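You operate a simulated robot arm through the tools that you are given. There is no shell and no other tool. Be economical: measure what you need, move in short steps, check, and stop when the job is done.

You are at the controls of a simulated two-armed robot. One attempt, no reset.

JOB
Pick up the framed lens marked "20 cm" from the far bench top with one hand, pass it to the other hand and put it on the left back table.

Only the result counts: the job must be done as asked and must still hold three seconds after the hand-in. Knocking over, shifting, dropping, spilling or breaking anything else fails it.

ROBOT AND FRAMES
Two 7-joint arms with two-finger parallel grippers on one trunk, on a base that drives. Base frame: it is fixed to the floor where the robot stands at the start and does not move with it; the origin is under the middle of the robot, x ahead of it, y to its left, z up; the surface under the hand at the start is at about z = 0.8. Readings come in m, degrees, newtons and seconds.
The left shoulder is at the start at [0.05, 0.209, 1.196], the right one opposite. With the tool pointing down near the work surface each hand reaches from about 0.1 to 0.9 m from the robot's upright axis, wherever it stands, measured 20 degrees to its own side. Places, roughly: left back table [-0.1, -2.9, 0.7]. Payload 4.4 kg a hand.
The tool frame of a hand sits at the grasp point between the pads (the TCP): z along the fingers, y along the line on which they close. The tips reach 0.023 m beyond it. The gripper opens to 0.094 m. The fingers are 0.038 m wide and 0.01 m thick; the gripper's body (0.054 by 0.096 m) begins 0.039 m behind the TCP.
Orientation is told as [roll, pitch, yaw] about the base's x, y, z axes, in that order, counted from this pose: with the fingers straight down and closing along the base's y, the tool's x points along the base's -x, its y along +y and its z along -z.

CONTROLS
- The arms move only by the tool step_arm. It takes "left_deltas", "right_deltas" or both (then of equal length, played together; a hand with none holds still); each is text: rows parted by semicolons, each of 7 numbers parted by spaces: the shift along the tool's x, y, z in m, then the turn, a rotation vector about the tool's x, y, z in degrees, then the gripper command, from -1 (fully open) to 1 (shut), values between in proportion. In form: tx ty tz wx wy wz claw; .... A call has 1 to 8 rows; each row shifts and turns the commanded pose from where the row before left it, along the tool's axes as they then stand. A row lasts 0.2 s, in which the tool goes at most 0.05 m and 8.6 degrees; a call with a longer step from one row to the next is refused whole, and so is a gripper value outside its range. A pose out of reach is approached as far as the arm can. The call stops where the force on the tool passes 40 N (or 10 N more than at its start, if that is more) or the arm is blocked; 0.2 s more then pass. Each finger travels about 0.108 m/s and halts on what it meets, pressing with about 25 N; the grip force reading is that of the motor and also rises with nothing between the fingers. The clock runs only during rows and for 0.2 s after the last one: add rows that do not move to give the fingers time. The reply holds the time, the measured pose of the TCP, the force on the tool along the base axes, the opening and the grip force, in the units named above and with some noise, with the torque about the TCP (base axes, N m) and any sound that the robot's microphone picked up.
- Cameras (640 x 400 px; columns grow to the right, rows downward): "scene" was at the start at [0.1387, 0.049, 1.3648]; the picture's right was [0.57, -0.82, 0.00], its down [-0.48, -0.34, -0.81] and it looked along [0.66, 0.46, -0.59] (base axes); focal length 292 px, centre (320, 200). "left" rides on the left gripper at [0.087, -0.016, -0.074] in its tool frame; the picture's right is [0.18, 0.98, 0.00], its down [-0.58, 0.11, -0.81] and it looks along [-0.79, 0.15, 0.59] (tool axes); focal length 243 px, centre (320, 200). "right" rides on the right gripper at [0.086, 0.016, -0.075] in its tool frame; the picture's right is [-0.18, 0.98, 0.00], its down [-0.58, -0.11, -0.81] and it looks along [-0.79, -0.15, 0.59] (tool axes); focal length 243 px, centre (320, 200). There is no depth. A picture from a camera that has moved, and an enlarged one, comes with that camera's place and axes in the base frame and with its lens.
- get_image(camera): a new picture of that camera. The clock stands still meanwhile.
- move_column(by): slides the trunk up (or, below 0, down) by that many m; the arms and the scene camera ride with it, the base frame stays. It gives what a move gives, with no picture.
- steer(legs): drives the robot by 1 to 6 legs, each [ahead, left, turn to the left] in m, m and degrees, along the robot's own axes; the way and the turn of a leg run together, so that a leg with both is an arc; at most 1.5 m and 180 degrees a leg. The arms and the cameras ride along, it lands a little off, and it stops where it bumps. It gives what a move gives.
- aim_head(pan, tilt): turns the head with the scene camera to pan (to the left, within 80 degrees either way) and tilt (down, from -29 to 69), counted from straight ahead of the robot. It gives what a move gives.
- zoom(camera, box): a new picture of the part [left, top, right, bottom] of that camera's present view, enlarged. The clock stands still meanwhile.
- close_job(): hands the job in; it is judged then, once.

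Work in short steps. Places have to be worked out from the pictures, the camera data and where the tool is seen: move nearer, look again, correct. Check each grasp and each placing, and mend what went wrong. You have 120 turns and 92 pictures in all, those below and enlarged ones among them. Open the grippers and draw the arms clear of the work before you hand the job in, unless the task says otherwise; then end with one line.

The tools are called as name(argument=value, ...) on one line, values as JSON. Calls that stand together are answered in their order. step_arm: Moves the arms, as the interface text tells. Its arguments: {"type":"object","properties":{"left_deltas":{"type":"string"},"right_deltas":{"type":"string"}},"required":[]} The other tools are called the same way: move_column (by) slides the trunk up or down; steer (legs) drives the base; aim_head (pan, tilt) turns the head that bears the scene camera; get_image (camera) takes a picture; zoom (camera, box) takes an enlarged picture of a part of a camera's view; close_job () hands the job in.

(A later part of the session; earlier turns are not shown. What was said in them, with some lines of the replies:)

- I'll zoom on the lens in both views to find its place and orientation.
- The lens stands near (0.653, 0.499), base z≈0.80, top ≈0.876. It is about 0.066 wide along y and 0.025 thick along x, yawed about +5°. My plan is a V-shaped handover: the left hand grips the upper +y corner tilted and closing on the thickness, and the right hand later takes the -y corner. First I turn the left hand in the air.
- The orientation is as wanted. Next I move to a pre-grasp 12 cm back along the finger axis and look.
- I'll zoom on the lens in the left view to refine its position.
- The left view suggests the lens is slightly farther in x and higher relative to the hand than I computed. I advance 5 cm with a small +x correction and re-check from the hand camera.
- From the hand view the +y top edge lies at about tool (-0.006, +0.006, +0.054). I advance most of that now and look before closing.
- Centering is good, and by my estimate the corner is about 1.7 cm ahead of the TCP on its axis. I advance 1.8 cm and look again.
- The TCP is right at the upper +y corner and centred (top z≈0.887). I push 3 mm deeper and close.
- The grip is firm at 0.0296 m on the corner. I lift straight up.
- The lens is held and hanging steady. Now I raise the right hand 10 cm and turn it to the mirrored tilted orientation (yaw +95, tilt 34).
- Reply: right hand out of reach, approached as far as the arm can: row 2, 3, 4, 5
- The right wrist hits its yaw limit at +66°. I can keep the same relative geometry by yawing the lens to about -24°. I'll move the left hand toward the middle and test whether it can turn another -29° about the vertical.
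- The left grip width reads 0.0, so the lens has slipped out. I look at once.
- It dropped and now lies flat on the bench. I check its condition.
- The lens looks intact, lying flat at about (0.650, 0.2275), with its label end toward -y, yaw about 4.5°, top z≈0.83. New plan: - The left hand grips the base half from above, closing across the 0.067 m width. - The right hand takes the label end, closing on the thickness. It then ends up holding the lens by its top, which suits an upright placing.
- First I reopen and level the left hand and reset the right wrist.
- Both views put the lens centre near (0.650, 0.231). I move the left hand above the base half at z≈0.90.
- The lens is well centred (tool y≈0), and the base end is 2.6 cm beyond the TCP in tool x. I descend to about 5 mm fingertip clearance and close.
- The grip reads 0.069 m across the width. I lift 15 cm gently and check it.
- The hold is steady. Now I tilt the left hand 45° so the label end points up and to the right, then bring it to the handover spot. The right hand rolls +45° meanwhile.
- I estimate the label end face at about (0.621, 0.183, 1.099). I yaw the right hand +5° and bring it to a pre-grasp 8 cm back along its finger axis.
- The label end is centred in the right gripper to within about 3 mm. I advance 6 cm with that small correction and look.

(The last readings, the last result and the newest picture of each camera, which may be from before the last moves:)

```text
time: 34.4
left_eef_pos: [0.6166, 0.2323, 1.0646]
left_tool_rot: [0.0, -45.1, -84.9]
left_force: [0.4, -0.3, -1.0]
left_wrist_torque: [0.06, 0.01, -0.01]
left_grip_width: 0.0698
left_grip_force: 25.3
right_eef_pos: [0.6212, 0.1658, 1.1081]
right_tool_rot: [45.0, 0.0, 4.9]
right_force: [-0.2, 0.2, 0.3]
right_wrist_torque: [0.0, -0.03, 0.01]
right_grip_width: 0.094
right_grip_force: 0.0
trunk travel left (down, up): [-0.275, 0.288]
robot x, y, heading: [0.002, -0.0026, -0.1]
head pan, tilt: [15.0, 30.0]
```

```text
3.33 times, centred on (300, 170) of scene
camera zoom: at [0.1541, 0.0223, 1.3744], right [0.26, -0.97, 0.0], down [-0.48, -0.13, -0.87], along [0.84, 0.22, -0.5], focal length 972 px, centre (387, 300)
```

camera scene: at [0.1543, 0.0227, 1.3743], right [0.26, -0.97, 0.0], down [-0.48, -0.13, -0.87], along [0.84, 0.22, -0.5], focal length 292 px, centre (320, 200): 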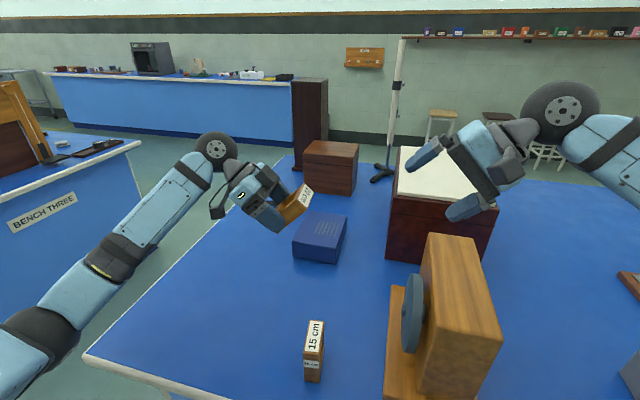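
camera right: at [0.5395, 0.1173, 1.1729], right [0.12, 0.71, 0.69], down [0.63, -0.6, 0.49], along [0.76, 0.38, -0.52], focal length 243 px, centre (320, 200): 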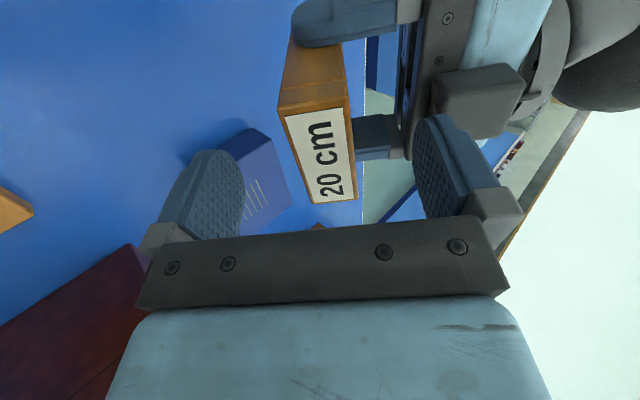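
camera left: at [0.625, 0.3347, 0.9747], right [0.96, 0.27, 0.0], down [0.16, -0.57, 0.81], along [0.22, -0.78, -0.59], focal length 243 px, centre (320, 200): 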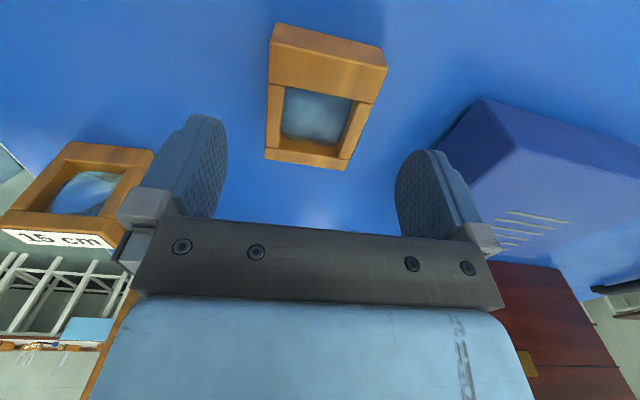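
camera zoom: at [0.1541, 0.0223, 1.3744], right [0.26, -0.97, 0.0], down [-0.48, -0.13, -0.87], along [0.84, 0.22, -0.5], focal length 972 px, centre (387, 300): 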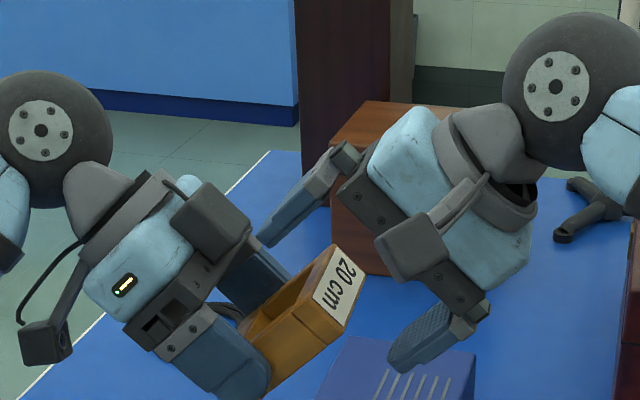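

It is aligned within 2 mm. I narrow the right opening to about 6 cm so its upper finger clears the left gripper body, then advance 3 cm.

step_arm(right_deltas="0 0 0 0 0 0 -0.27;0 0 0 0 0 0 -0.27;0 0 0.01 0 0 0 -0.27;0 0 0.01 0 0 0 -0.27;0 0 0.01 0 0 0 -0.27;0 0 0 0 0 0 -0.27")

get_image(camera="right")

zoom(camera="scene", box=[220, 110, 380, 230])

```text
time: 35.8
left_eef_pos: [0.6168, 0.2321, 1.0643]
left_tool_rot: [0.0, -45.0, -85.0]
left_force: [0.3, 0.3, -1.6]
left_wrist_torque: [0.0, -0.02, 0.05]
left_grip_width: 0.0697
left_grip_force: 25.0
right_eef_pos: [0.6198, 0.1872, 1.0871]
right_tool_rot: [45.0, 0.1, 4.9]
right_force: [-0.2, -0.4, -0.5]
right_wrist_torque: [0.02, 0.02, 0.03]
right_grip_width: 0.0598
right_grip_force: 0.1
trunk travel left (down, up): [-0.275, 0.288]
robot x, y, heading: [-0.0015, -0.0015, -0.1]
head pan, tilt: [15.0, 30.0]
```

```text
58 pictures are left
camera right: at [0.5383, 0.1389, 1.1522], right [0.12, 0.71, 0.69], down [0.63, -0.59, 0.49], along [0.76, 0.38, -0.52], focal length 243 px, centre (320, 200)
```

right: 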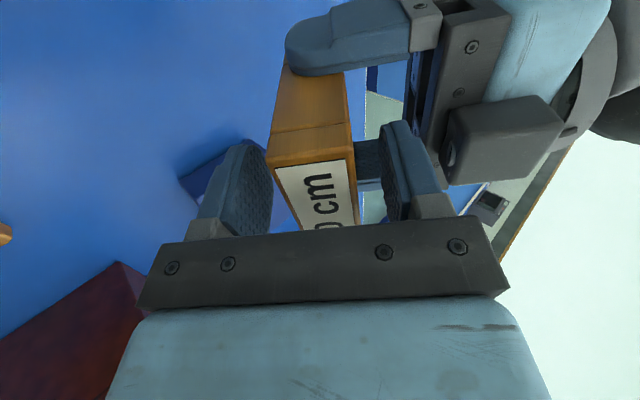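

```text
3.33 times, centred on (300, 170) of scene
camera zoom: at [0.1542, 0.0225, 1.3743], right [0.26, -0.97, 0.0], down [-0.48, -0.13, -0.87], along [0.84, 0.22, -0.5], focal length 972 px, centre (387, 300)
```

zoom: 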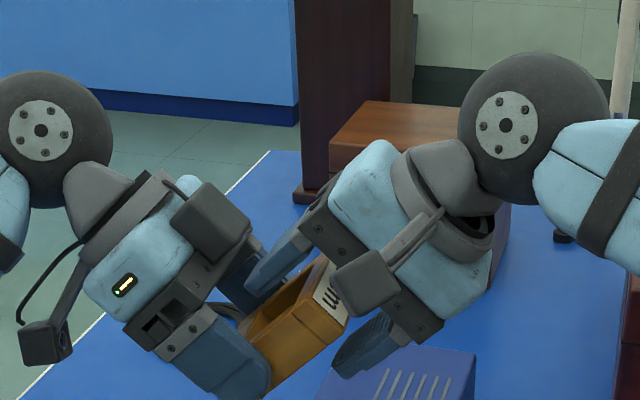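

The label end is about 2 cm past the right TCP and 3.5 mm off centre. I back off 8 mm, centre it and close the right gripper on the thickness.

step_arm(right_deltas="0 0.0035 -0.008 0 0 0 -0.27;0 0 0 0 0 0 0;0 0 0 0 0 0 0.3;0 0 0 0 0 0 1;0 0 0 0 0 0 1;0 0 0 0 0 0 1")

get_image(camera="right")

zoom(camera="scene", box=[220, 110, 380, 230])

```text
time: 37.2
left_eef_pos: [0.6172, 0.233, 1.0647]
left_tool_rot: [0.0, -45.0, -84.9]
left_force: [0.5, 11.7, 3.9]
left_wrist_torque: [-0.43, 0.07, -0.23]
left_grip_width: 0.0696
left_grip_force: 25.3
right_eef_pos: [0.6217, 0.1833, 1.0961]
right_tool_rot: [44.9, 0.0, 4.9]
right_force: [-0.3, -9.4, -4.0]
right_wrist_torque: [-0.06, -0.08, 0.28]
right_grip_width: 0.0292
right_grip_force: 25.0
trunk travel left (down, up): [-0.275, 0.288]
robot x, y, heading: [0.0011, -0.0004, -0.1]
head pan, tilt: [15.0, 30.0]
```

```text
56 pictures are left
camera right: at [0.539, 0.1354, 1.1597], right [0.12, 0.71, 0.69], down [0.63, -0.59, 0.49], along [0.76, 0.38, -0.52], focal length 243 px, centre (320, 200)
```

right: 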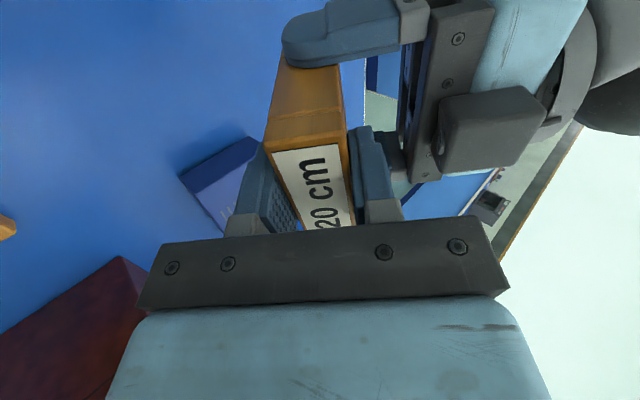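

```text
3.33 times, centred on (300, 170) of scene
camera zoom: at [0.1543, 0.0226, 1.3743], right [0.26, -0.97, 0.0], down [-0.48, -0.13, -0.87], along [0.84, 0.22, -0.5], focal length 972 px, centre (387, 300)
```

zoom: 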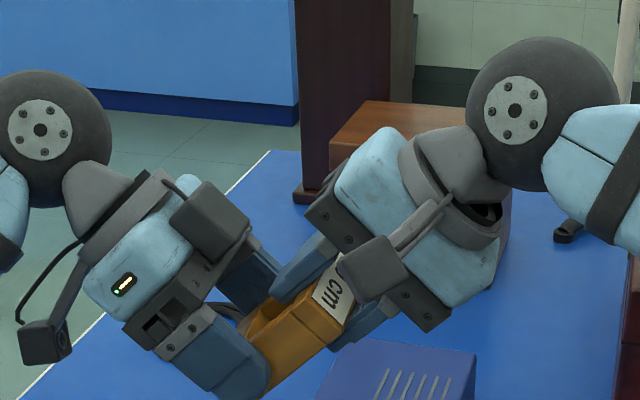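

Both hands grip now, with about 10 N between them. I relax that with a 1.5 mm shift, then open the left gripper while holding still.

step_arm(right_deltas="0 -0.0015 0 0 0 0 1;0 0 0 0 0 0 1;0 0 0 0 0 0 1;0 0 0 0 0 0 1;0 0 0 0 0 0 1", left_deltas="0 0 0 0 0 0 1;0 0 0 0 0 0 0.2;0 0 0 0 0 0 -0.4;0 0 0 0 0 0 -1;0 0 0 0 0 0 -1")

zoom(camera="scene", box=[220, 110, 380, 230])

```text
time: 38.4
left_eef_pos: [0.6164, 0.2306, 1.0651]
left_tool_rot: [0.1, -44.9, -84.9]
left_force: [0.1, 0.2, 0.3]
left_wrist_torque: [0.0, 0.01, 0.02]
left_grip_width: 0.0942
left_grip_force: 0.0
right_eef_pos: [0.6197, 0.1832, 1.0962]
right_tool_rot: [45.1, 0.1, 4.8]
right_force: [0.3, 0.3, 0.2]
right_wrist_torque: [-0.01, 0.0, 0.03]
right_grip_width: 0.0297
right_grip_force: 25.2
trunk travel left (down, up): [-0.275, 0.288]
robot x, y, heading: [0.0008, 0.0, 0.4]
head pan, tilt: [15.0, 30.0]
```

```text
3.33 times, centred on (300, 170) of scene
camera zoom: at [0.1543, 0.0227, 1.3743], right [0.26, -0.97, 0.0], down [-0.48, -0.13, -0.87], along [0.84, 0.22, -0.5], focal length 972 px, centre (387, 300)
```

zoom: 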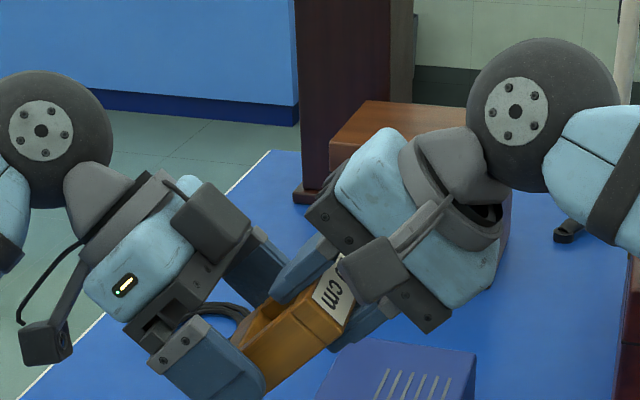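

The right hand alone now holds the lens. I back the left hand off along its finger axis.

step_arm(left_deltas="0 0 -0.015 0 0 0 -1;0 0 -0.025 0 0 0 -1;0 0 -0.03 0 0 0 -1;0 0 -0.03 0 0 0 -1;0.02 0 -0.03 0 0 0 -1;0.02 0 -0.02 0 0 0 -1;0 0 0 0 0 0 -1")

zoom(camera="scene", box=[180, 70, 420, 250])

```text
time: 40.0
left_eef_pos: [0.6042, 0.3665, 1.1431]
left_tool_rot: [0.0, -45.1, -85.0]
left_force: [-0.3, 0.3, 0.0]
left_wrist_torque: [-0.03, 0.0, 0.01]
left_grip_width: 0.0941
left_grip_force: 0.0
right_eef_pos: [0.619, 0.1827, 1.0953]
right_tool_rot: [45.1, 0.0, 4.9]
right_force: [0.2, -0.3, -0.2]
right_wrist_torque: [-0.05, 0.01, 0.03]
right_grip_width: 0.0299
right_grip_force: 25.0
trunk travel left (down, up): [-0.275, 0.288]
robot x, y, heading: [0.0011, 0.0004, 0.0]
head pan, tilt: [15.0, 30.0]
```

```text
2.22 times, centred on (300, 160) of scene
camera zoom: at [0.1545, 0.0222, 1.3743], right [0.26, -0.97, 0.0], down [-0.48, -0.13, -0.87], along [0.84, 0.22, -0.5], focal length 648 px, centre (364, 289)
```

zoom: 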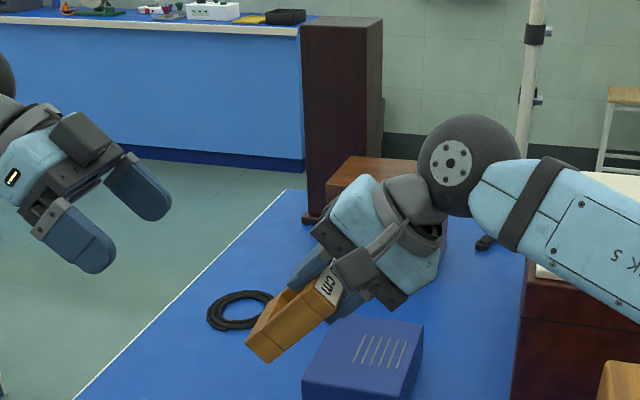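

The transfer worked. I raise the right hand and bring it upright slowly, levelling the left hand too.

step_arm(right_deltas="0 0.01 -0.01 0 0 0 1;0 0.02 -0.02 0 0 0 1;0 0.025 -0.025 0 0 0 1;0 0.025 -0.025 0 0 0 1;0 0.015 -0.015 0 0 0 1;0 0 0 0 0 0 1;0 0 0 3 0 0 1;0 0 0 5 0 0 1", left_deltas="0 0 0 0 7.5 0 -1;0 0 0 0 7.5 0 -1;0 0 0 0 7.5 0 -1;0 0 0 0 7.5 0 -1;0 0 0 0 7.5 0 -1;0 0 0 0 7.5 0 -1;0 0 0 0 0 0 -1;0 0 0 0 0 0 -1")

step_arm(right_deltas="0 0 0 6 0 0 1;0 0 0 6 0 0 1;0 0 0 6 0 0 1;0 0 0 6 0 0 1;0 0 0 6 0 0 1;0 0 0 4 0 0 1;0 0 0 3 0 0 1;0 0 0 0 0 0 1", left_deltas="0 -0.03 0 0 0 0 -1;0 -0.03 0 0 0 0 -1;0 -0.03 0 0 0 0 -1;0 -0.03 0 0 0 0 -1;0 -0.03 0 0 0 0 -1;0 -0.03 0 0 0 0 -1;0 0 0 0 0 0 -1;0 0 0 0 0 0 -1")

get_image(camera="scene")

```text
time: 41.8
left_eef_pos: [0.6039, 0.3655, 1.142]
left_tool_rot: [0.0, 0.0, -85.0]
left_force: [0.4, -0.8, -0.3]
left_wrist_torque: [0.02, -0.01, 0.0]
left_grip_width: 0.094
left_grip_force: 0.1
right_eef_pos: [0.6205, 0.1825, 1.2294]
right_tool_rot: [36.9, 0.0, 4.9]
right_force: [0.0, 0.6, 0.0]
right_wrist_torque: [-0.04, 0.02, 0.0]
right_grip_width: 0.0296
right_grip_force: 24.8
trunk travel left (down, up): [-0.275, 0.288]
robot x, y, heading: [0.0004, -0.0007, -0.1]
head pan, tilt: [15.0, 30.0]
```

```text
time: 43.6
left_eef_pos: [0.4266, 0.3487, 1.143]
left_tool_rot: [0.0, -0.1, -84.9]
left_force: [1.0, 0.1, 0.7]
left_wrist_torque: [0.0, -0.02, -0.01]
left_grip_width: 0.0939
left_grip_force: 0.1
right_eef_pos: [0.6203, 0.1831, 1.2301]
right_tool_rot: [0.0, 0.1, 4.9]
right_force: [-0.3, 1.1, -1.8]
right_wrist_torque: [0.01, 0.0, 0.01]
right_grip_width: 0.0299
right_grip_force: 24.9
trunk travel left (down, up): [-0.275, 0.288]
robot x, y, heading: [0.0011, 0.0015, -0.1]
head pan, tilt: [15.0, 30.0]
```

```text
52 pictures are left
camera scene: at [0.1541, 0.0224, 1.3743], right [0.26, -0.97, 0.0], down [-0.48, -0.13, -0.87], along [0.84, 0.22, -0.5], focal length 292 px, centre (320, 200)
```

scene: 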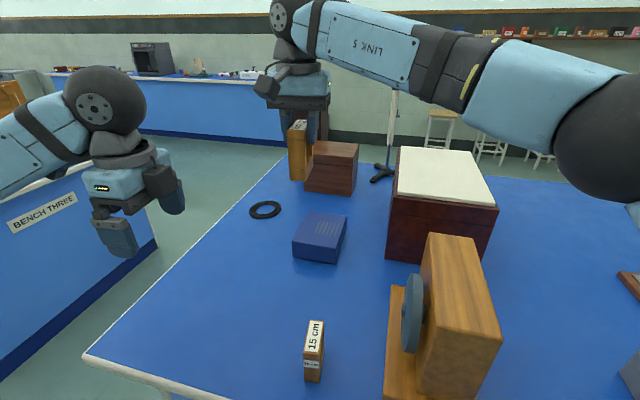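

The lens hangs upright in the right hand. I pull the right hand closer to the body for driving and look to the right side.

step_arm(right_deltas="0.015 -0.015 0 0 0 0 1;0.03 -0.03 0 0 0 0 1;0.033 -0.033 0 0 0 0 1;0.033 -0.033 0 0 0 0 1;0.033 -0.033 0 0 0 0 1;0.033 -0.033 0 0 0 0 1;0.02 -0.02 0 0 0 0 1;0 0 0 0 0 0 1")

aim_head(pan=-79, tilt=20)

get_image(camera="scene")

```text
time: 45.4
left_eef_pos: [0.4263, 0.3495, 1.1424]
left_tool_rot: [0.1, 0.0, -85.0]
left_force: [-0.3, 0.3, -0.6]
left_wrist_torque: [0.0, -0.02, 0.0]
left_grip_width: 0.094
left_grip_force: 0.1
right_eef_pos: [0.4414, -0.0282, 1.2302]
right_tool_rot: [0.0, 0.0, 4.9]
right_force: [0.4, 0.7, -1.9]
right_wrist_torque: [-0.01, -0.03, 0.03]
right_grip_width: 0.0297
right_grip_force: 24.8
trunk travel left (down, up): [-0.275, 0.288]
robot x, y, heading: [-0.0002, -0.0012, -0.4]
head pan, tilt: [15.0, 30.0]
```

```text
time: 47.1
left_eef_pos: [0.4262, 0.349, 1.1431]
left_tool_rot: [0.0, -0.1, -85.0]
left_force: [-0.4, 0.6, -0.7]
left_wrist_torque: [-0.02, -0.01, 0.01]
left_grip_width: 0.0939
left_grip_force: 0.0
right_eef_pos: [0.4419, -0.0281, 1.23]
right_tool_rot: [-0.1, -0.1, 4.9]
right_force: [0.4, 0.3, -1.2]
right_wrist_torque: [0.0, -0.02, 0.02]
right_grip_width: 0.0297
right_grip_force: 24.7
trunk travel left (down, up): [-0.275, 0.288]
robot x, y, heading: [0.0035, -0.0008, 0.1]
head pan, tilt: [-79.0, 20.0]
```

```text
51 pictures are left
camera scene: at [0.0847, -0.0922, 1.3904], right [-0.98, -0.19, 0.0], down [-0.07, 0.34, -0.94], along [0.18, -0.92, -0.34], focal length 292 px, centre (320, 200)
```

scene: 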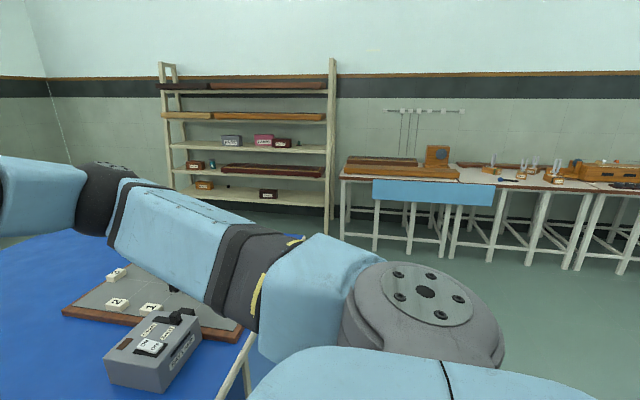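

The left back table should be the one at about col 395, row 169. I zoom in on it.

zoom(camera="scene", box=[320, 130, 520, 260])

```text
3.08 times, centred on (420, 195) of scene
camera zoom: at [0.0847, -0.0922, 1.3904], right [-0.98, -0.19, 0.0], down [-0.07, 0.34, -0.94], along [0.18, -0.92, -0.34], focal length 897 px, centre (12, 215)
```

zoom: 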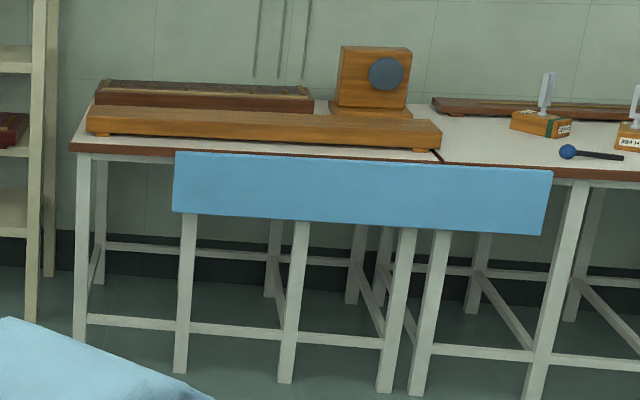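

I check the left side too before backing up.

aim_head(pan=80, tilt=30)

get_image(camera="scene")

aim_head(pan=-80, tilt=45)

get_image(camera="scene")

```text
time: 49.6
left_eef_pos: [0.4268, 0.3482, 1.143]
left_tool_rot: [0.1, 0.1, -84.9]
left_force: [0.0, 0.1, 0.0]
left_wrist_torque: [0.02, -0.04, -0.03]
left_grip_width: 0.0942
left_grip_force: 0.1
right_eef_pos: [0.4432, -0.028, 1.2298]
right_tool_rot: [0.0, 0.0, 5.0]
right_force: [-0.4, 0.7, -1.4]
right_wrist_torque: [0.01, 0.01, -0.02]
right_grip_width: 0.0295
right_grip_force: 24.7
trunk travel left (down, up): [-0.275, 0.288]
robot x, y, heading: [0.0028, 0.0001, -0.1]
head pan, tilt: [80.0, 30.0]
```

```text
49 pictures are left
camera scene: at [0.0826, 0.0883, 1.3743], right [0.98, -0.17, 0.0], down [-0.09, -0.49, -0.87], along [0.15, 0.85, -0.5], focal length 292 px, centre (320, 200)
```

scene: 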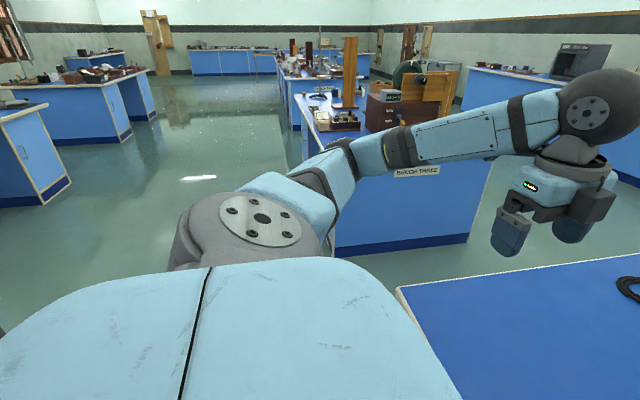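

```text
time: 52.0
left_eef_pos: [0.4266, 0.3488, 1.1436]
left_tool_rot: [0.0, 0.0, -84.9]
left_force: [-1.5, 0.1, 0.0]
left_wrist_torque: [-0.05, 0.0, -0.03]
left_grip_width: 0.0941
left_grip_force: 0.0
right_eef_pos: [0.4424, -0.0291, 1.2297]
right_tool_rot: [0.0, 0.0, 5.0]
right_force: [-0.2, 0.8, -0.6]
right_wrist_torque: [-0.03, -0.01, 0.01]
right_grip_width: 0.0294
right_grip_force: 25.3
trunk travel left (down, up): [-0.275, 0.288]
robot x, y, heading: [0.0049, 0.0006, 0.1]
head pan, tilt: [-80.0, 45.0]
```

```text
48 pictures are left
camera scene: at [0.081, -0.0809, 1.3517], right [-0.98, -0.17, 0.0], down [-0.12, 0.7, -0.71], along [0.12, -0.7, -0.71], focal length 292 px, centre (320, 200)
```

scene: 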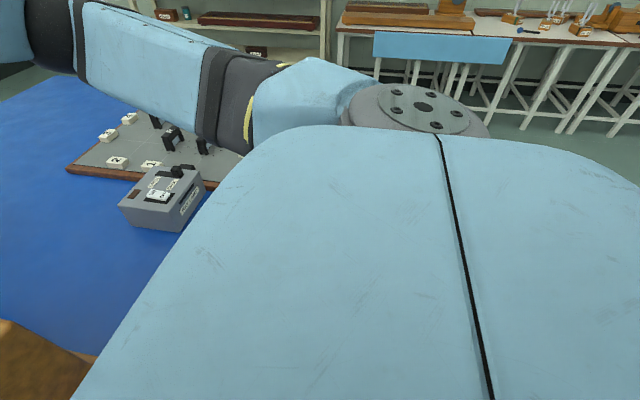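

The floor behind and to the left is clear. I back up 0.4 m, then turn right 90° and look.

steer(legs=[[-0.4, 0, 0], [0, 0, -90]])

aim_head(pan=0, tilt=25)

get_image(camera="scene")

```text
time: 58.3
left_eef_pos: [-0.0395, -0.4128, 1.1434]
left_tool_rot: [0.0, 0.0, -172.5]
left_force: [-0.3, -0.1, 0.3]
left_wrist_torque: [0.0, -0.02, 0.01]
left_grip_width: 0.094
left_grip_force: 0.1
right_eef_pos: [-0.4148, -0.4438, 1.2299]
right_tool_rot: [0.0, 0.1, -82.6]
right_force: [-0.3, -0.5, -1.0]
right_wrist_torque: [0.0, 0.0, 0.01]
right_grip_width: 0.0294
right_grip_force: 25.2
trunk travel left (down, up): [-0.275, 0.288]
robot x, y, heading: [-0.4035, -0.0014, -87.6]
head pan, tilt: [-80.0, 45.0]
```

```text
time: 59.8
left_eef_pos: [-0.0396, -0.4112, 1.1436]
left_tool_rot: [0.1, 0.1, -172.6]
left_force: [0.2, -0.7, 0.5]
left_wrist_torque: [0.0, 0.0, 0.0]
left_grip_width: 0.0939
left_grip_force: 0.1
right_eef_pos: [-0.4148, -0.4439, 1.2289]
right_tool_rot: [-0.2, 0.0, -82.7]
right_force: [-0.4, -0.4, -1.6]
right_wrist_torque: [-0.02, -0.05, 0.01]
right_grip_width: 0.0296
right_grip_force: 24.8
trunk travel left (down, up): [-0.275, 0.288]
robot x, y, heading: [-0.4036, -0.0009, -87.8]
head pan, tilt: [0.0, 25.0]
```

```text
47 pictures are left
camera scene: at [-0.3991, -0.1609, 1.3823], right [-1.0, -0.04, 0.0], down [-0.02, 0.42, -0.91], along [0.04, -0.91, -0.42], focal length 292 px, centre (320, 200)
```

scene: 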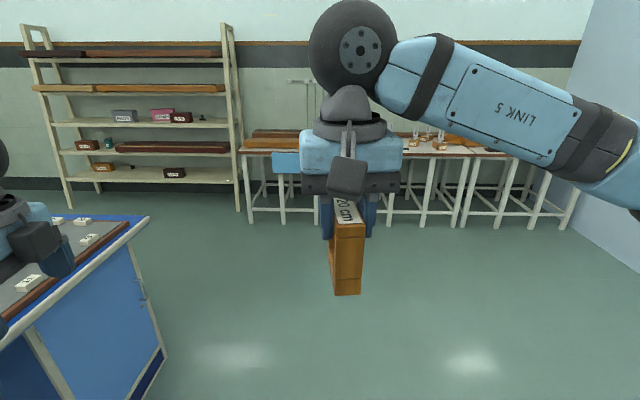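

The path ahead is clear; the table front edge is near y≈-2.57. I drive 1.4 m ahead and look again.

steer(legs=[[1.4, 0, -2]])

aim_head(pan=15, tilt=25)

get_image(camera="scene")

```text
time: 66.9
left_eef_pos: [0.0041, -1.8339, 1.1443]
left_tool_rot: [0.0, 0.0, -173.3]
left_force: [0.6, 0.9, 0.4]
left_wrist_torque: [-0.02, 0.01, -0.01]
left_grip_width: 0.094
left_grip_force: 0.1
right_eef_pos: [-0.3713, -1.8617, 1.2308]
right_tool_rot: [-0.1, 0.0, -83.4]
right_force: [-0.1, 0.1, -1.2]
right_wrist_torque: [-0.01, -0.03, 0.01]
right_grip_width: 0.0295
right_grip_force: 24.4
trunk travel left (down, up): [-0.275, 0.288]
robot x, y, heading: [-0.3534, -1.4191, -88.0]
head pan, tilt: [0.0, 25.0]
```

```text
time: 67.7
left_eef_pos: [0.0063, -1.8355, 1.1424]
left_tool_rot: [0.0, 0.0, -173.3]
left_force: [-0.4, 0.4, 0.4]
left_wrist_torque: [0.0, 0.04, 0.0]
left_grip_width: 0.094
left_grip_force: 0.1
right_eef_pos: [-0.371, -1.8624, 1.2311]
right_tool_rot: [0.0, 0.0, -83.4]
right_force: [0.1, 0.0, -1.9]
right_wrist_torque: [-0.01, -0.07, -0.02]
right_grip_width: 0.0296
right_grip_force: 24.6
trunk travel left (down, up): [-0.275, 0.288]
robot x, y, heading: [-0.3544, -1.4236, -88.2]
head pan, tilt: [15.0, 25.0]
```

```text
46 pictures are left
camera scene: at [-0.3273, -1.5756, 1.3823], right [-0.96, -0.29, 0.0], down [-0.12, 0.4, -0.91], along [0.26, -0.87, -0.42], focal length 292 px, centre (320, 200)
```

scene: 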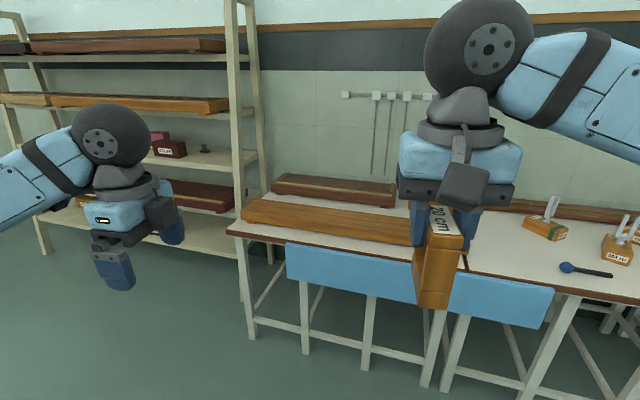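

The view is partly hidden by the hand. I raise the trunk for a better look down on the table.

move_column(by=0.25)

aim_head(pan=8, tilt=38)

get_image(camera="scene")

```text
time: 70.2
left_eef_pos: [0.0068, -1.8357, 1.3932]
left_tool_rot: [0.0, -0.1, -173.2]
left_force: [0.2, -0.4, -0.3]
left_wrist_torque: [-0.01, 0.01, -0.01]
left_grip_width: 0.0941
left_grip_force: 0.1
right_eef_pos: [-0.3709, -1.8616, 1.4805]
right_tool_rot: [0.0, -0.1, -83.3]
right_force: [-0.4, 0.1, -1.2]
right_wrist_torque: [0.02, 0.0, -0.01]
right_grip_width: 0.0297
right_grip_force: 24.9
trunk travel left (down, up): [-0.525, 0.038]
robot x, y, heading: [-0.3544, -1.422, -88.1]
head pan, tilt: [15.0, 25.0]
```

```text
time: 71.0
left_eef_pos: [0.0065, -1.835, 1.3921]
left_tool_rot: [0.0, 0.0, -173.3]
left_force: [-0.3, 0.1, -0.1]
left_wrist_torque: [-0.04, -0.01, 0.01]
left_grip_width: 0.0939
left_grip_force: 0.1
right_eef_pos: [-0.3702, -1.8617, 1.4802]
right_tool_rot: [0.0, -0.1, -83.4]
right_force: [-0.5, -0.1, -0.7]
right_wrist_torque: [-0.03, -0.02, 0.0]
right_grip_width: 0.0296
right_grip_force: 25.3
trunk travel left (down, up): [-0.525, 0.038]
robot x, y, heading: [-0.3537, -1.421, -88.5]
head pan, tilt: [8.0, 38.0]
```

```text
45 pictures are left
camera scene: at [-0.3391, -1.5726, 1.612], right [-0.99, -0.17, 0.0], down [-0.1, 0.61, -0.79], along [0.13, -0.78, -0.62], focal length 292 px, centre (320, 200)
```

scene: 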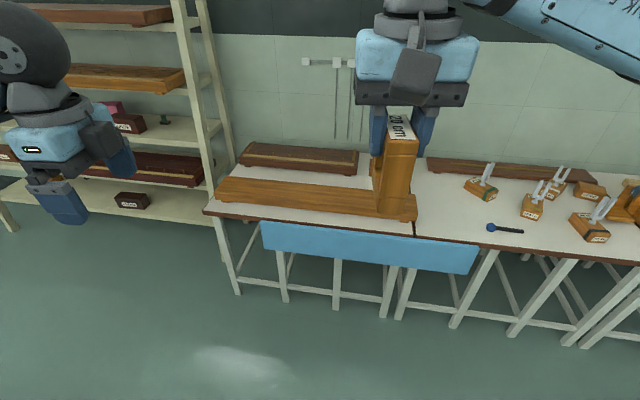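

zoom(camera="scene", box=[200, 120, 440, 280])

```text
2.50 times, centred on (320, 200) of scene
camera zoom: at [-0.3391, -1.5726, 1.612], right [-0.99, -0.17, 0.0], down [-0.1, 0.61, -0.79], along [0.13, -0.78, -0.62], focal length 729 px, centre (320, 200)
```

zoom: 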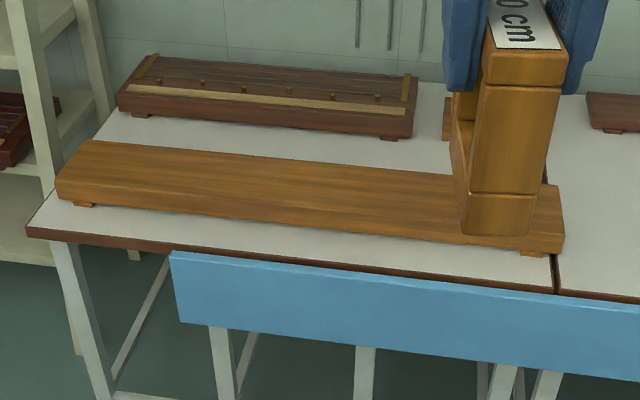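

The tabletop spans x -0.59 to 0.39 with its front edge at y≈-2.53. There is a free strip between the two tracks at y≈-2.78 to -2.97, so I aim for about (-0.2, -2.87). I drive closer in two steps.

steer(legs=[[0.45, 0.22, -1.5]])

get_image(camera="scene")

```text
time: 74.0
left_eef_pos: [0.2197, -2.3017, 1.3923]
left_tool_rot: [0.1, -0.1, -174.8]
left_force: [0.0, -0.1, -0.3]
left_wrist_torque: [0.0, 0.0, 0.0]
left_grip_width: 0.0941
left_grip_force: 0.0
right_eef_pos: [-0.1572, -2.3177, 1.4805]
right_tool_rot: [0.0, 0.0, -85.0]
right_force: [-0.8, -0.2, -0.2]
right_wrist_torque: [0.0, -0.02, 0.01]
right_grip_width: 0.0298
right_grip_force: 24.8
trunk travel left (down, up): [-0.525, 0.038]
robot x, y, heading: [-0.1305, -1.8775, -90.0]
head pan, tilt: [8.0, 38.0]
```

```text
43 pictures are left
camera scene: at [-0.1178, -2.0296, 1.6121], right [-0.99, -0.14, 0.0], down [-0.09, 0.61, -0.79], along [0.11, -0.78, -0.62], focal length 292 px, centre (320, 200)
```

scene: 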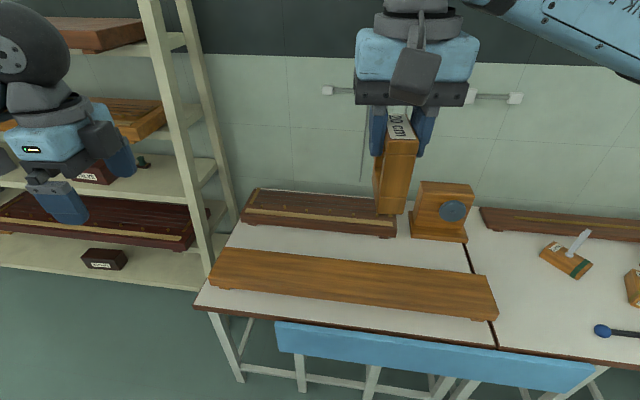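

The strip centre is confirmed near (-0.17, -2.87). I fold the left arm back from the shelf, then drive 0.24 m further.

step_arm(left_deltas="0 -0.03 0 0 0 0 -1;0 -0.03 0 0 0 0 -1;0 -0.03 0 0 0 0 -1;0 -0.03 0 0 0 0 -1;0 -0.03 0 0 0 0 -1;0 0 0 0 0 0 -1")

steer(legs=[[0.24, 0, 0]])

aim_head(pan=0, tilt=48)

get_image(camera="scene")

```text
time: 75.4
left_eef_pos: [0.2154, -2.1843, 1.4079]
left_tool_rot: [-0.1, 0.0, -174.8]
left_force: [0.1, -0.5, -0.9]
left_wrist_torque: [0.04, -0.04, 0.01]
left_grip_width: 0.094
left_grip_force: 0.1
left hand out of reach, approached as far as the arm can: row 4, 5
right_eef_pos: [-0.1566, -2.3192, 1.4799]
right_tool_rot: [0.0, 0.0, -84.8]
right_force: [0.9, -0.8, -2.0]
right_wrist_torque: [-0.02, 0.03, 0.01]
right_grip_width: 0.0297
right_grip_force: 24.8
trunk travel left (down, up): [-0.525, 0.038]
robot x, y, heading: [-0.1309, -1.8769, -89.8]
head pan, tilt: [8.0, 38.0]
```

```text
time: 77.2
left_eef_pos: [0.2143, -2.4308, 1.4077]
left_tool_rot: [0.1, 0.0, -174.9]
left_force: [1.2, 0.1, 0.6]
left_wrist_torque: [0.01, 0.0, 0.02]
left_grip_width: 0.0939
left_grip_force: 0.2
right_eef_pos: [-0.1556, -2.5625, 1.4802]
right_tool_rot: [0.1, -0.1, -85.0]
right_force: [0.6, 0.6, -0.7]
right_wrist_torque: [-0.02, 0.01, -0.03]
right_grip_width: 0.0295
right_grip_force: 25.2
trunk travel left (down, up): [-0.525, 0.038]
robot x, y, heading: [-0.1288, -2.1206, -90.2]
head pan, tilt: [8.0, 38.0]
```

```text
time: 77.9
left_eef_pos: [0.2147, -2.4329, 1.4076]
left_tool_rot: [-0.1, 0.0, -174.8]
left_force: [0.1, -0.1, 0.8]
left_wrist_torque: [0.02, 0.02, -0.02]
left_grip_width: 0.094
left_grip_force: 0.1
right_eef_pos: [-0.1554, -2.5656, 1.4795]
right_tool_rot: [0.0, 0.0, -85.1]
right_force: [-0.5, -0.2, -0.4]
right_wrist_torque: [0.05, -0.01, 0.02]
right_grip_width: 0.0295
right_grip_force: 25.0
trunk travel left (down, up): [-0.525, 0.038]
robot x, y, heading: [-0.1304, -2.1225, -90.0]
head pan, tilt: [0.0, 48.0]
```

```text
42 pictures are left
camera scene: at [-0.129, -2.2707, 1.5974], right [-1.0, 0.0, 0.0], down [0.0, 0.74, -0.67], along [0.0, -0.67, -0.74], focal length 292 px, centre (320, 200)
```

scene: 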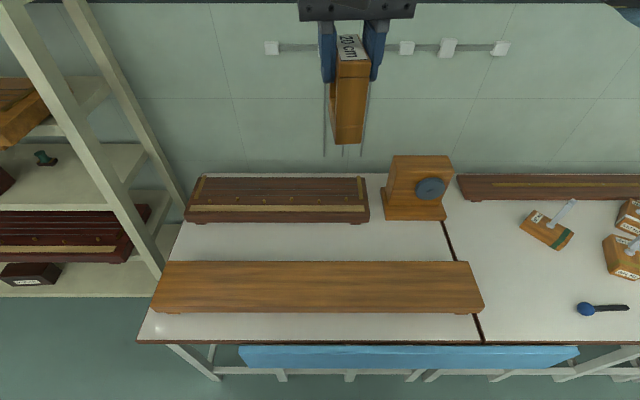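

The view confirms the free strip, with target about (-0.17, -2.868). I lower the trunk 0.33 m, then extend the right hand over the spot.

move_column(by=-0.33)

step_arm(right_deltas="-0.02 -0.004 0 0 0 0 1;-0.04 -0.0055 0 0 0 0 1;-0.045 -0.006 0 0 0 0 1;-0.045 -0.006 0 0 0 0 1;-0.045 -0.006 0 0 0 0 1;-0.045 -0.006 0 0 0 0 1;-0.04 -0.005 0 0 0 0 1;-0.0225 -0.003 0 0 0 0 1")

get_image(camera="scene")

get_image(camera="right")

```text
time: 81.2
left_eef_pos: [0.2136, -2.4312, 1.0771]
left_tool_rot: [0.0, 0.0, -174.9]
left_force: [-0.4, 0.0, -0.4]
left_wrist_torque: [-0.01, -0.01, 0.03]
left_grip_width: 0.0939
left_grip_force: 0.1
right_eef_pos: [-0.1562, -2.5648, 1.1497]
right_tool_rot: [0.0, 0.0, -84.9]
right_force: [-0.2, -0.7, -1.7]
right_wrist_torque: [0.03, -0.01, -0.01]
right_grip_width: 0.0297
right_grip_force: 24.5
trunk travel left (down, up): [-0.195, 0.368]
robot x, y, heading: [-0.1244, -2.1206, -89.8]
head pan, tilt: [0.0, 48.0]
```

```text
time: 83.0
left_eef_pos: [0.2139, -2.4322, 1.0774]
left_tool_rot: [-0.1, 0.0, -174.9]
left_force: [0.4, 0.4, 1.3]
left_wrist_torque: [-0.01, 0.0, 0.01]
left_grip_width: 0.0942
left_grip_force: 0.1
right_eef_pos: [-0.1716, -2.8707, 1.148]
right_tool_rot: [0.0, 0.1, -84.9]
right_force: [0.2, 0.0, -0.3]
right_wrist_torque: [-0.05, -0.03, 0.01]
right_grip_width: 0.0295
right_grip_force: 24.8
trunk travel left (down, up): [-0.195, 0.368]
robot x, y, heading: [-0.1292, -2.1217, -89.8]
head pan, tilt: [0.0, 48.0]
```

```text
41 pictures are left
camera scene: at [-0.1287, -2.2699, 1.2675], right [-1.0, 0.0, 0.0], down [0.0, 0.74, -0.67], along [0.0, -0.67, -0.74], focal length 292 px, centre (320, 200)
```

scene: 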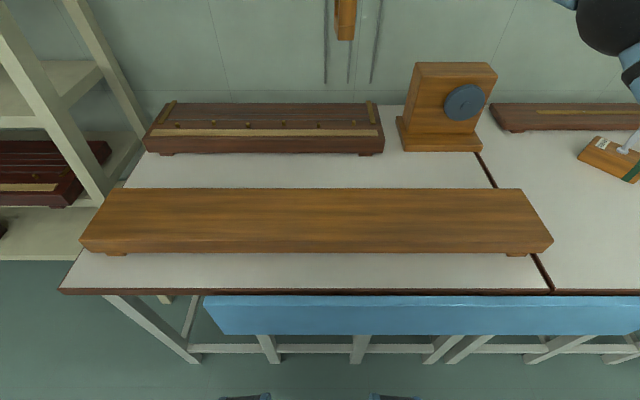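

```text
40 pictures are left
camera right: at [-0.1621, -2.7832, 1.2235], right [1.0, -0.1, 0.0], down [-0.06, -0.59, 0.81], along [-0.08, -0.8, -0.59], focal length 243 px, centre (320, 200)
```

right: 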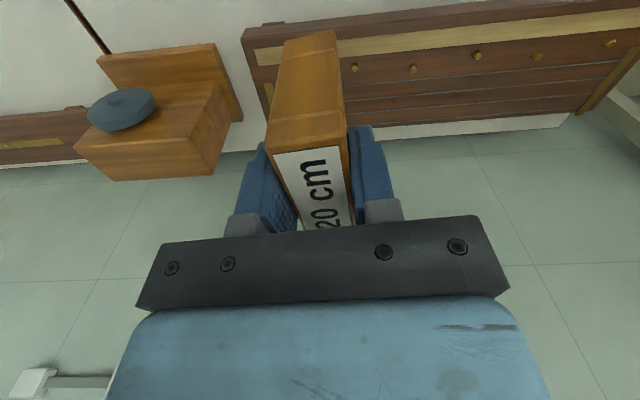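

The hand is over the strip. I descend 0.28 m, then check before the slow final approach.

step_arm(right_deltas="0 0 0.02 0 0 0 1;0 0 0.04 0 0 0 1;0 0 0.045 0 0 0 1;0 0 0.045 0 0 0 1;0 0 0.045 0 0 0 1;0 0 0.045 0 0 0 1;0 0 0.03 0 0 0 1;0 0 0.01 0 0 0 1")

get_image(camera="scene")

get_image(camera="right")

```text
time: 84.8
left_eef_pos: [0.2148, -2.4323, 1.078]
left_tool_rot: [-0.1, 0.0, -174.9]
left_force: [0.3, 0.3, -0.1]
left_wrist_torque: [-0.01, 0.01, 0.01]
left_grip_width: 0.0939
left_grip_force: 0.0
right_eef_pos: [-0.1708, -2.8692, 0.8688]
right_tool_rot: [0.0, 0.0, -85.0]
right_force: [0.6, 0.6, -0.8]
right_wrist_torque: [0.03, -0.03, -0.02]
right_grip_width: 0.0296
right_grip_force: 25.7
trunk travel left (down, up): [-0.195, 0.368]
robot x, y, heading: [-0.1272, -2.1225, -89.7]
head pan, tilt: [0.0, 48.0]
```

```text
39 pictures are left
camera scene: at [-0.1289, -2.2698, 1.2675], right [-1.0, 0.0, 0.0], down [0.0, 0.74, -0.67], along [0.0, -0.67, -0.74], focal length 292 px, centre (320, 200)
```

scene: 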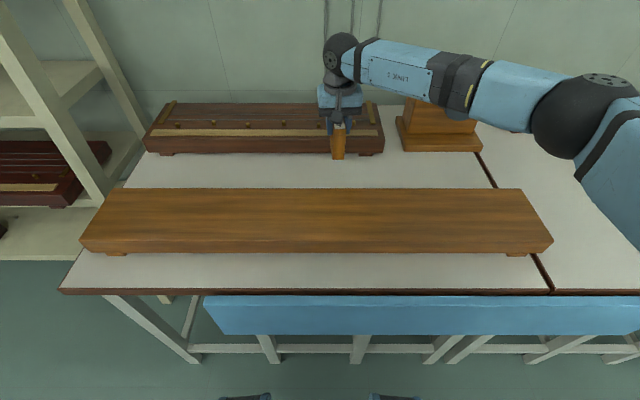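

```text
38 pictures are left
camera right: at [-0.1614, -2.7814, 0.9442], right [1.0, -0.1, 0.0], down [-0.06, -0.59, 0.81], along [-0.08, -0.8, -0.59], focal length 243 px, centre (320, 200)
```

right: 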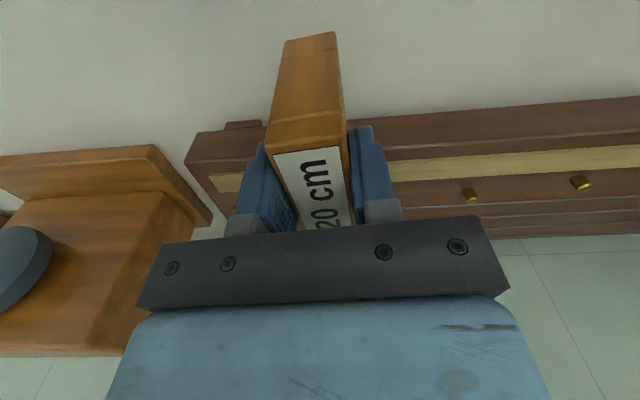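

It is clear on all sides. I descend 8 cm, then take small steps to contact.

step_arm(right_deltas="0 0 0.025 0 0 0 1;0 0 0.025 0 0 0 1;0 0 0.02 0 0 0 1;0 0 0.01 0 0 0 1;0 0 0 0 0 0 1")

step_arm(right_deltas="0 0 0.004 0 0 0 1;0 0 0.003 0 0 0 1;0 0 0.003 0 0 0 1")

zoom(camera="scene", box=[280, 90, 420, 200])

```text
time: 86.0
left_eef_pos: [0.2143, -2.4296, 1.0774]
left_tool_rot: [0.1, 0.1, -175.0]
left_force: [0.6, -0.1, 0.0]
left_wrist_torque: [0.03, 0.0, 0.0]
left_grip_width: 0.094
left_grip_force: 0.0
right_eef_pos: [-0.1712, -2.8681, 0.7918]
right_tool_rot: [0.0, -0.1, -84.9]
right_force: [-1.4, 0.5, 18.6]
right_wrist_torque: [-0.11, 0.05, -0.06]
right_grip_width: 0.0299
right_grip_force: 25.3
trunk travel left (down, up): [-0.195, 0.368]
robot x, y, heading: [-0.128, -2.1215, -89.9]
head pan, tilt: [0.0, 48.0]
```

```text
time: 86.8
left_eef_pos: [0.2137, -2.4294, 1.0786]
left_tool_rot: [0.1, 0.0, -174.8]
left_force: [-0.3, 0.4, -0.5]
left_wrist_torque: [0.02, 0.0, 0.0]
left_grip_width: 0.0939
left_grip_force: 0.0
right_eef_pos: [-0.1706, -2.8684, 0.7812]
right_tool_rot: [0.0, -0.2, -84.9]
right_force: [-0.3, -1.8, 18.7]
right_wrist_torque: [-0.02, 0.05, -0.01]
right_grip_width: 0.0299
right_grip_force: 25.7
trunk travel left (down, up): [-0.195, 0.368]
robot x, y, heading: [-0.1265, -2.1261, -89.6]
head pan, tilt: [0.0, 48.0]
```

```text
3.64 times, centred on (350, 145) of scene
camera zoom: at [-0.129, -2.2675, 1.2679], right [-1.0, 0.0, 0.0], down [0.0, 0.74, -0.67], along [0.0, -0.67, -0.74], focal length 1060 px, centre (211, 400)
```

zoom: 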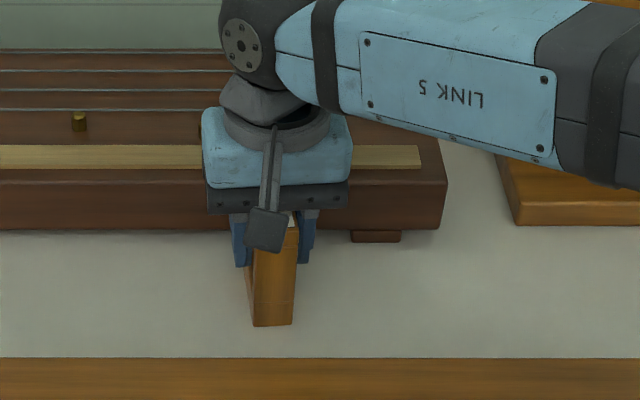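

The lens touched down at about 19 N and settled in the grip, so it is resting on the tabletop. I open gently and look.

step_arm(right_deltas="0 0 -0.001 0 0 0 1;0 0 0 0 0 0 0.3;0 0 0 0 0 0 0;0 0 0 0 0 0 -0.5;0 0 0 0 0 0 -1;0 0 0 0 0 0 -1")

get_image(camera="right")

zoom(camera="scene", box=[280, 90, 420, 200])

```text
time: 88.2
left_eef_pos: [0.215, -2.4319, 1.0786]
left_tool_rot: [-0.1, 0.1, -175.0]
left_force: [-0.3, -0.7, 0.5]
left_wrist_torque: [0.02, -0.03, -0.02]
left_grip_width: 0.0941
left_grip_force: 0.1
right_eef_pos: [-0.1699, -2.8696, 0.7805]
right_tool_rot: [0.0, 0.0, -84.9]
right_force: [-0.3, 0.1, 0.3]
right_wrist_torque: [-0.01, 0.01, 0.01]
right_grip_width: 0.0939
right_grip_force: 0.1
trunk travel left (down, up): [-0.195, 0.368]
robot x, y, heading: [-0.1307, -2.1197, -89.6]
head pan, tilt: [0.0, 48.0]
```

```text
36 pictures are left
camera right: at [-0.1612, -2.7814, 0.8554], right [1.0, -0.1, 0.0], down [-0.06, -0.59, 0.81], along [-0.08, -0.8, -0.59], focal length 243 px, centre (320, 200)
```

right: 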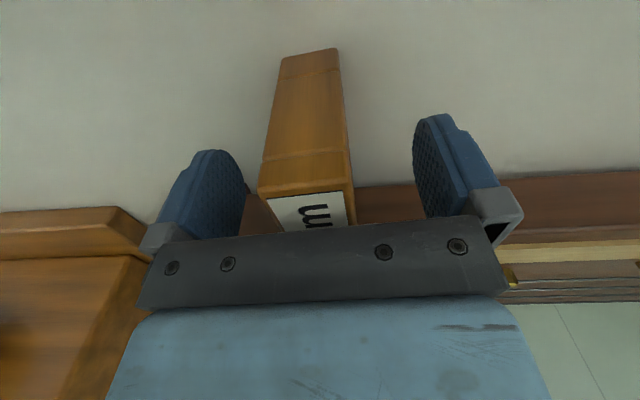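

```text
3.64 times, centred on (350, 145) of scene
camera zoom: at [-0.129, -2.2696, 1.2675], right [-1.0, 0.0, 0.0], down [0.0, 0.74, -0.67], along [0.0, -0.67, -0.74], focal length 1060 px, centre (211, 400)
```

zoom: 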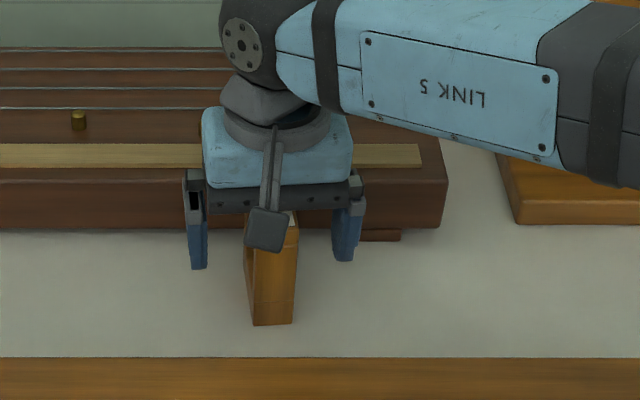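

The lens stands freely on the table. I raise the right hand straight up, then draw it back.

step_arm(right_deltas="0 0 -0.02 0 0 0 -1;0 0 -0.04 0 0 0 -1;0 0 -0.045 0 0 0 -1;0 0 -0.045 0 0 0 -1;0 0 -0.045 0 0 0 -1;0 0 -0.045 0 0 0 -1;0 0 -0.045 0 0 0 -1;0 0 0 0 0 0 -1")

step_arm(right_deltas="0.04 0 0 0 0 0 -1;0.045 0 0 0 0 0 -1;0.045 0 0 0 0 0 -1;0.045 0 0 0 0 0 -1;0.045 0 0 0 0 0 -1;0.045 0 0 0 0 0 -1;0 0 0 0 0 0 -1")

get_image(camera="scene")

zoom(camera="scene", box=[280, 90, 420, 200])

```text
time: 90.0
left_eef_pos: [0.2137, -2.4328, 1.0784]
left_tool_rot: [-0.1, 0.0, -174.9]
left_force: [-0.3, 0.8, 0.7]
left_wrist_torque: [0.02, 0.0, -0.02]
left_grip_width: 0.0938
left_grip_force: 0.1
right_eef_pos: [-0.1698, -2.8688, 1.0679]
right_tool_rot: [0.0, 0.1, -85.0]
right_force: [-0.5, -0.5, -0.1]
right_wrist_torque: [0.01, 0.0, 0.01]
right_grip_width: 0.094
right_grip_force: 0.1
trunk travel left (down, up): [-0.195, 0.368]
robot x, y, heading: [-0.1271, -2.1249, -90.0]
head pan, tilt: [0.0, 48.0]
```

```text
time: 91.6
left_eef_pos: [0.2137, -2.4324, 1.0786]
left_tool_rot: [-0.2, 0.1, -174.8]
left_force: [-0.4, -0.2, -0.2]
left_wrist_torque: [0.02, 0.01, 0.0]
left_grip_width: 0.0938
left_grip_force: 0.0
right_eef_pos: [-0.194, -2.6073, 1.065]
right_tool_rot: [-0.1, 0.0, -84.9]
right_force: [-0.1, 0.0, -0.2]
right_wrist_torque: [0.02, -0.04, -0.03]
right_grip_width: 0.0939
right_grip_force: 0.1
trunk travel left (down, up): [-0.195, 0.368]
robot x, y, heading: [-0.131, -2.1245, -89.7]
head pan, tilt: [0.0, 48.0]
```

```text
34 pictures are left
camera scene: at [-0.1289, -2.27, 1.2675], right [-1.0, 0.0, 0.0], down [0.0, 0.74, -0.67], along [0.0, -0.67, -0.74], focal length 292 px, centre (320, 200)
```

scene: 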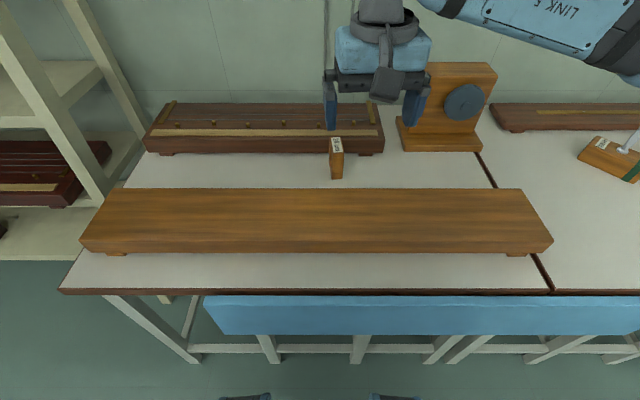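

```text
3.64 times, centred on (350, 145) of scene
camera zoom: at [-0.1289, -2.27, 1.2675], right [-1.0, 0.0, 0.0], down [0.0, 0.74, -0.67], along [0.0, -0.67, -0.74], focal length 1060 px, centre (211, 400)
```

zoom: 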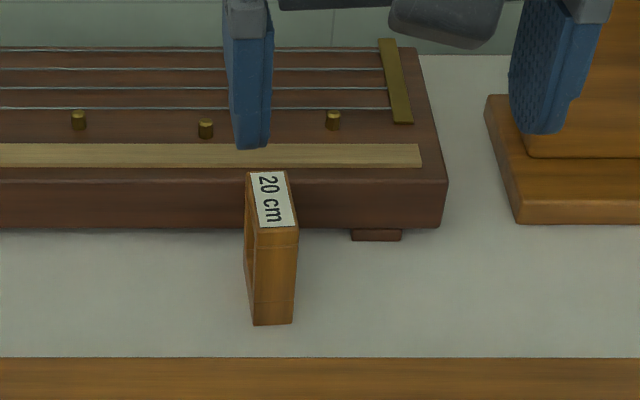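

The lens stands upright and free on the left back table, both grippers are open and clear, and nothing else has shifted. I hand the job in.

close_job()

```text
The job is handed in.
```

The 20 cm lens was picked up by the left hand, passed to the right hand and now stands upright on the left back table. On the first try it slipped from the left hand and fell about 0.25 m onto the bench. It looked intact and hit nothing else, so I picked it up again.
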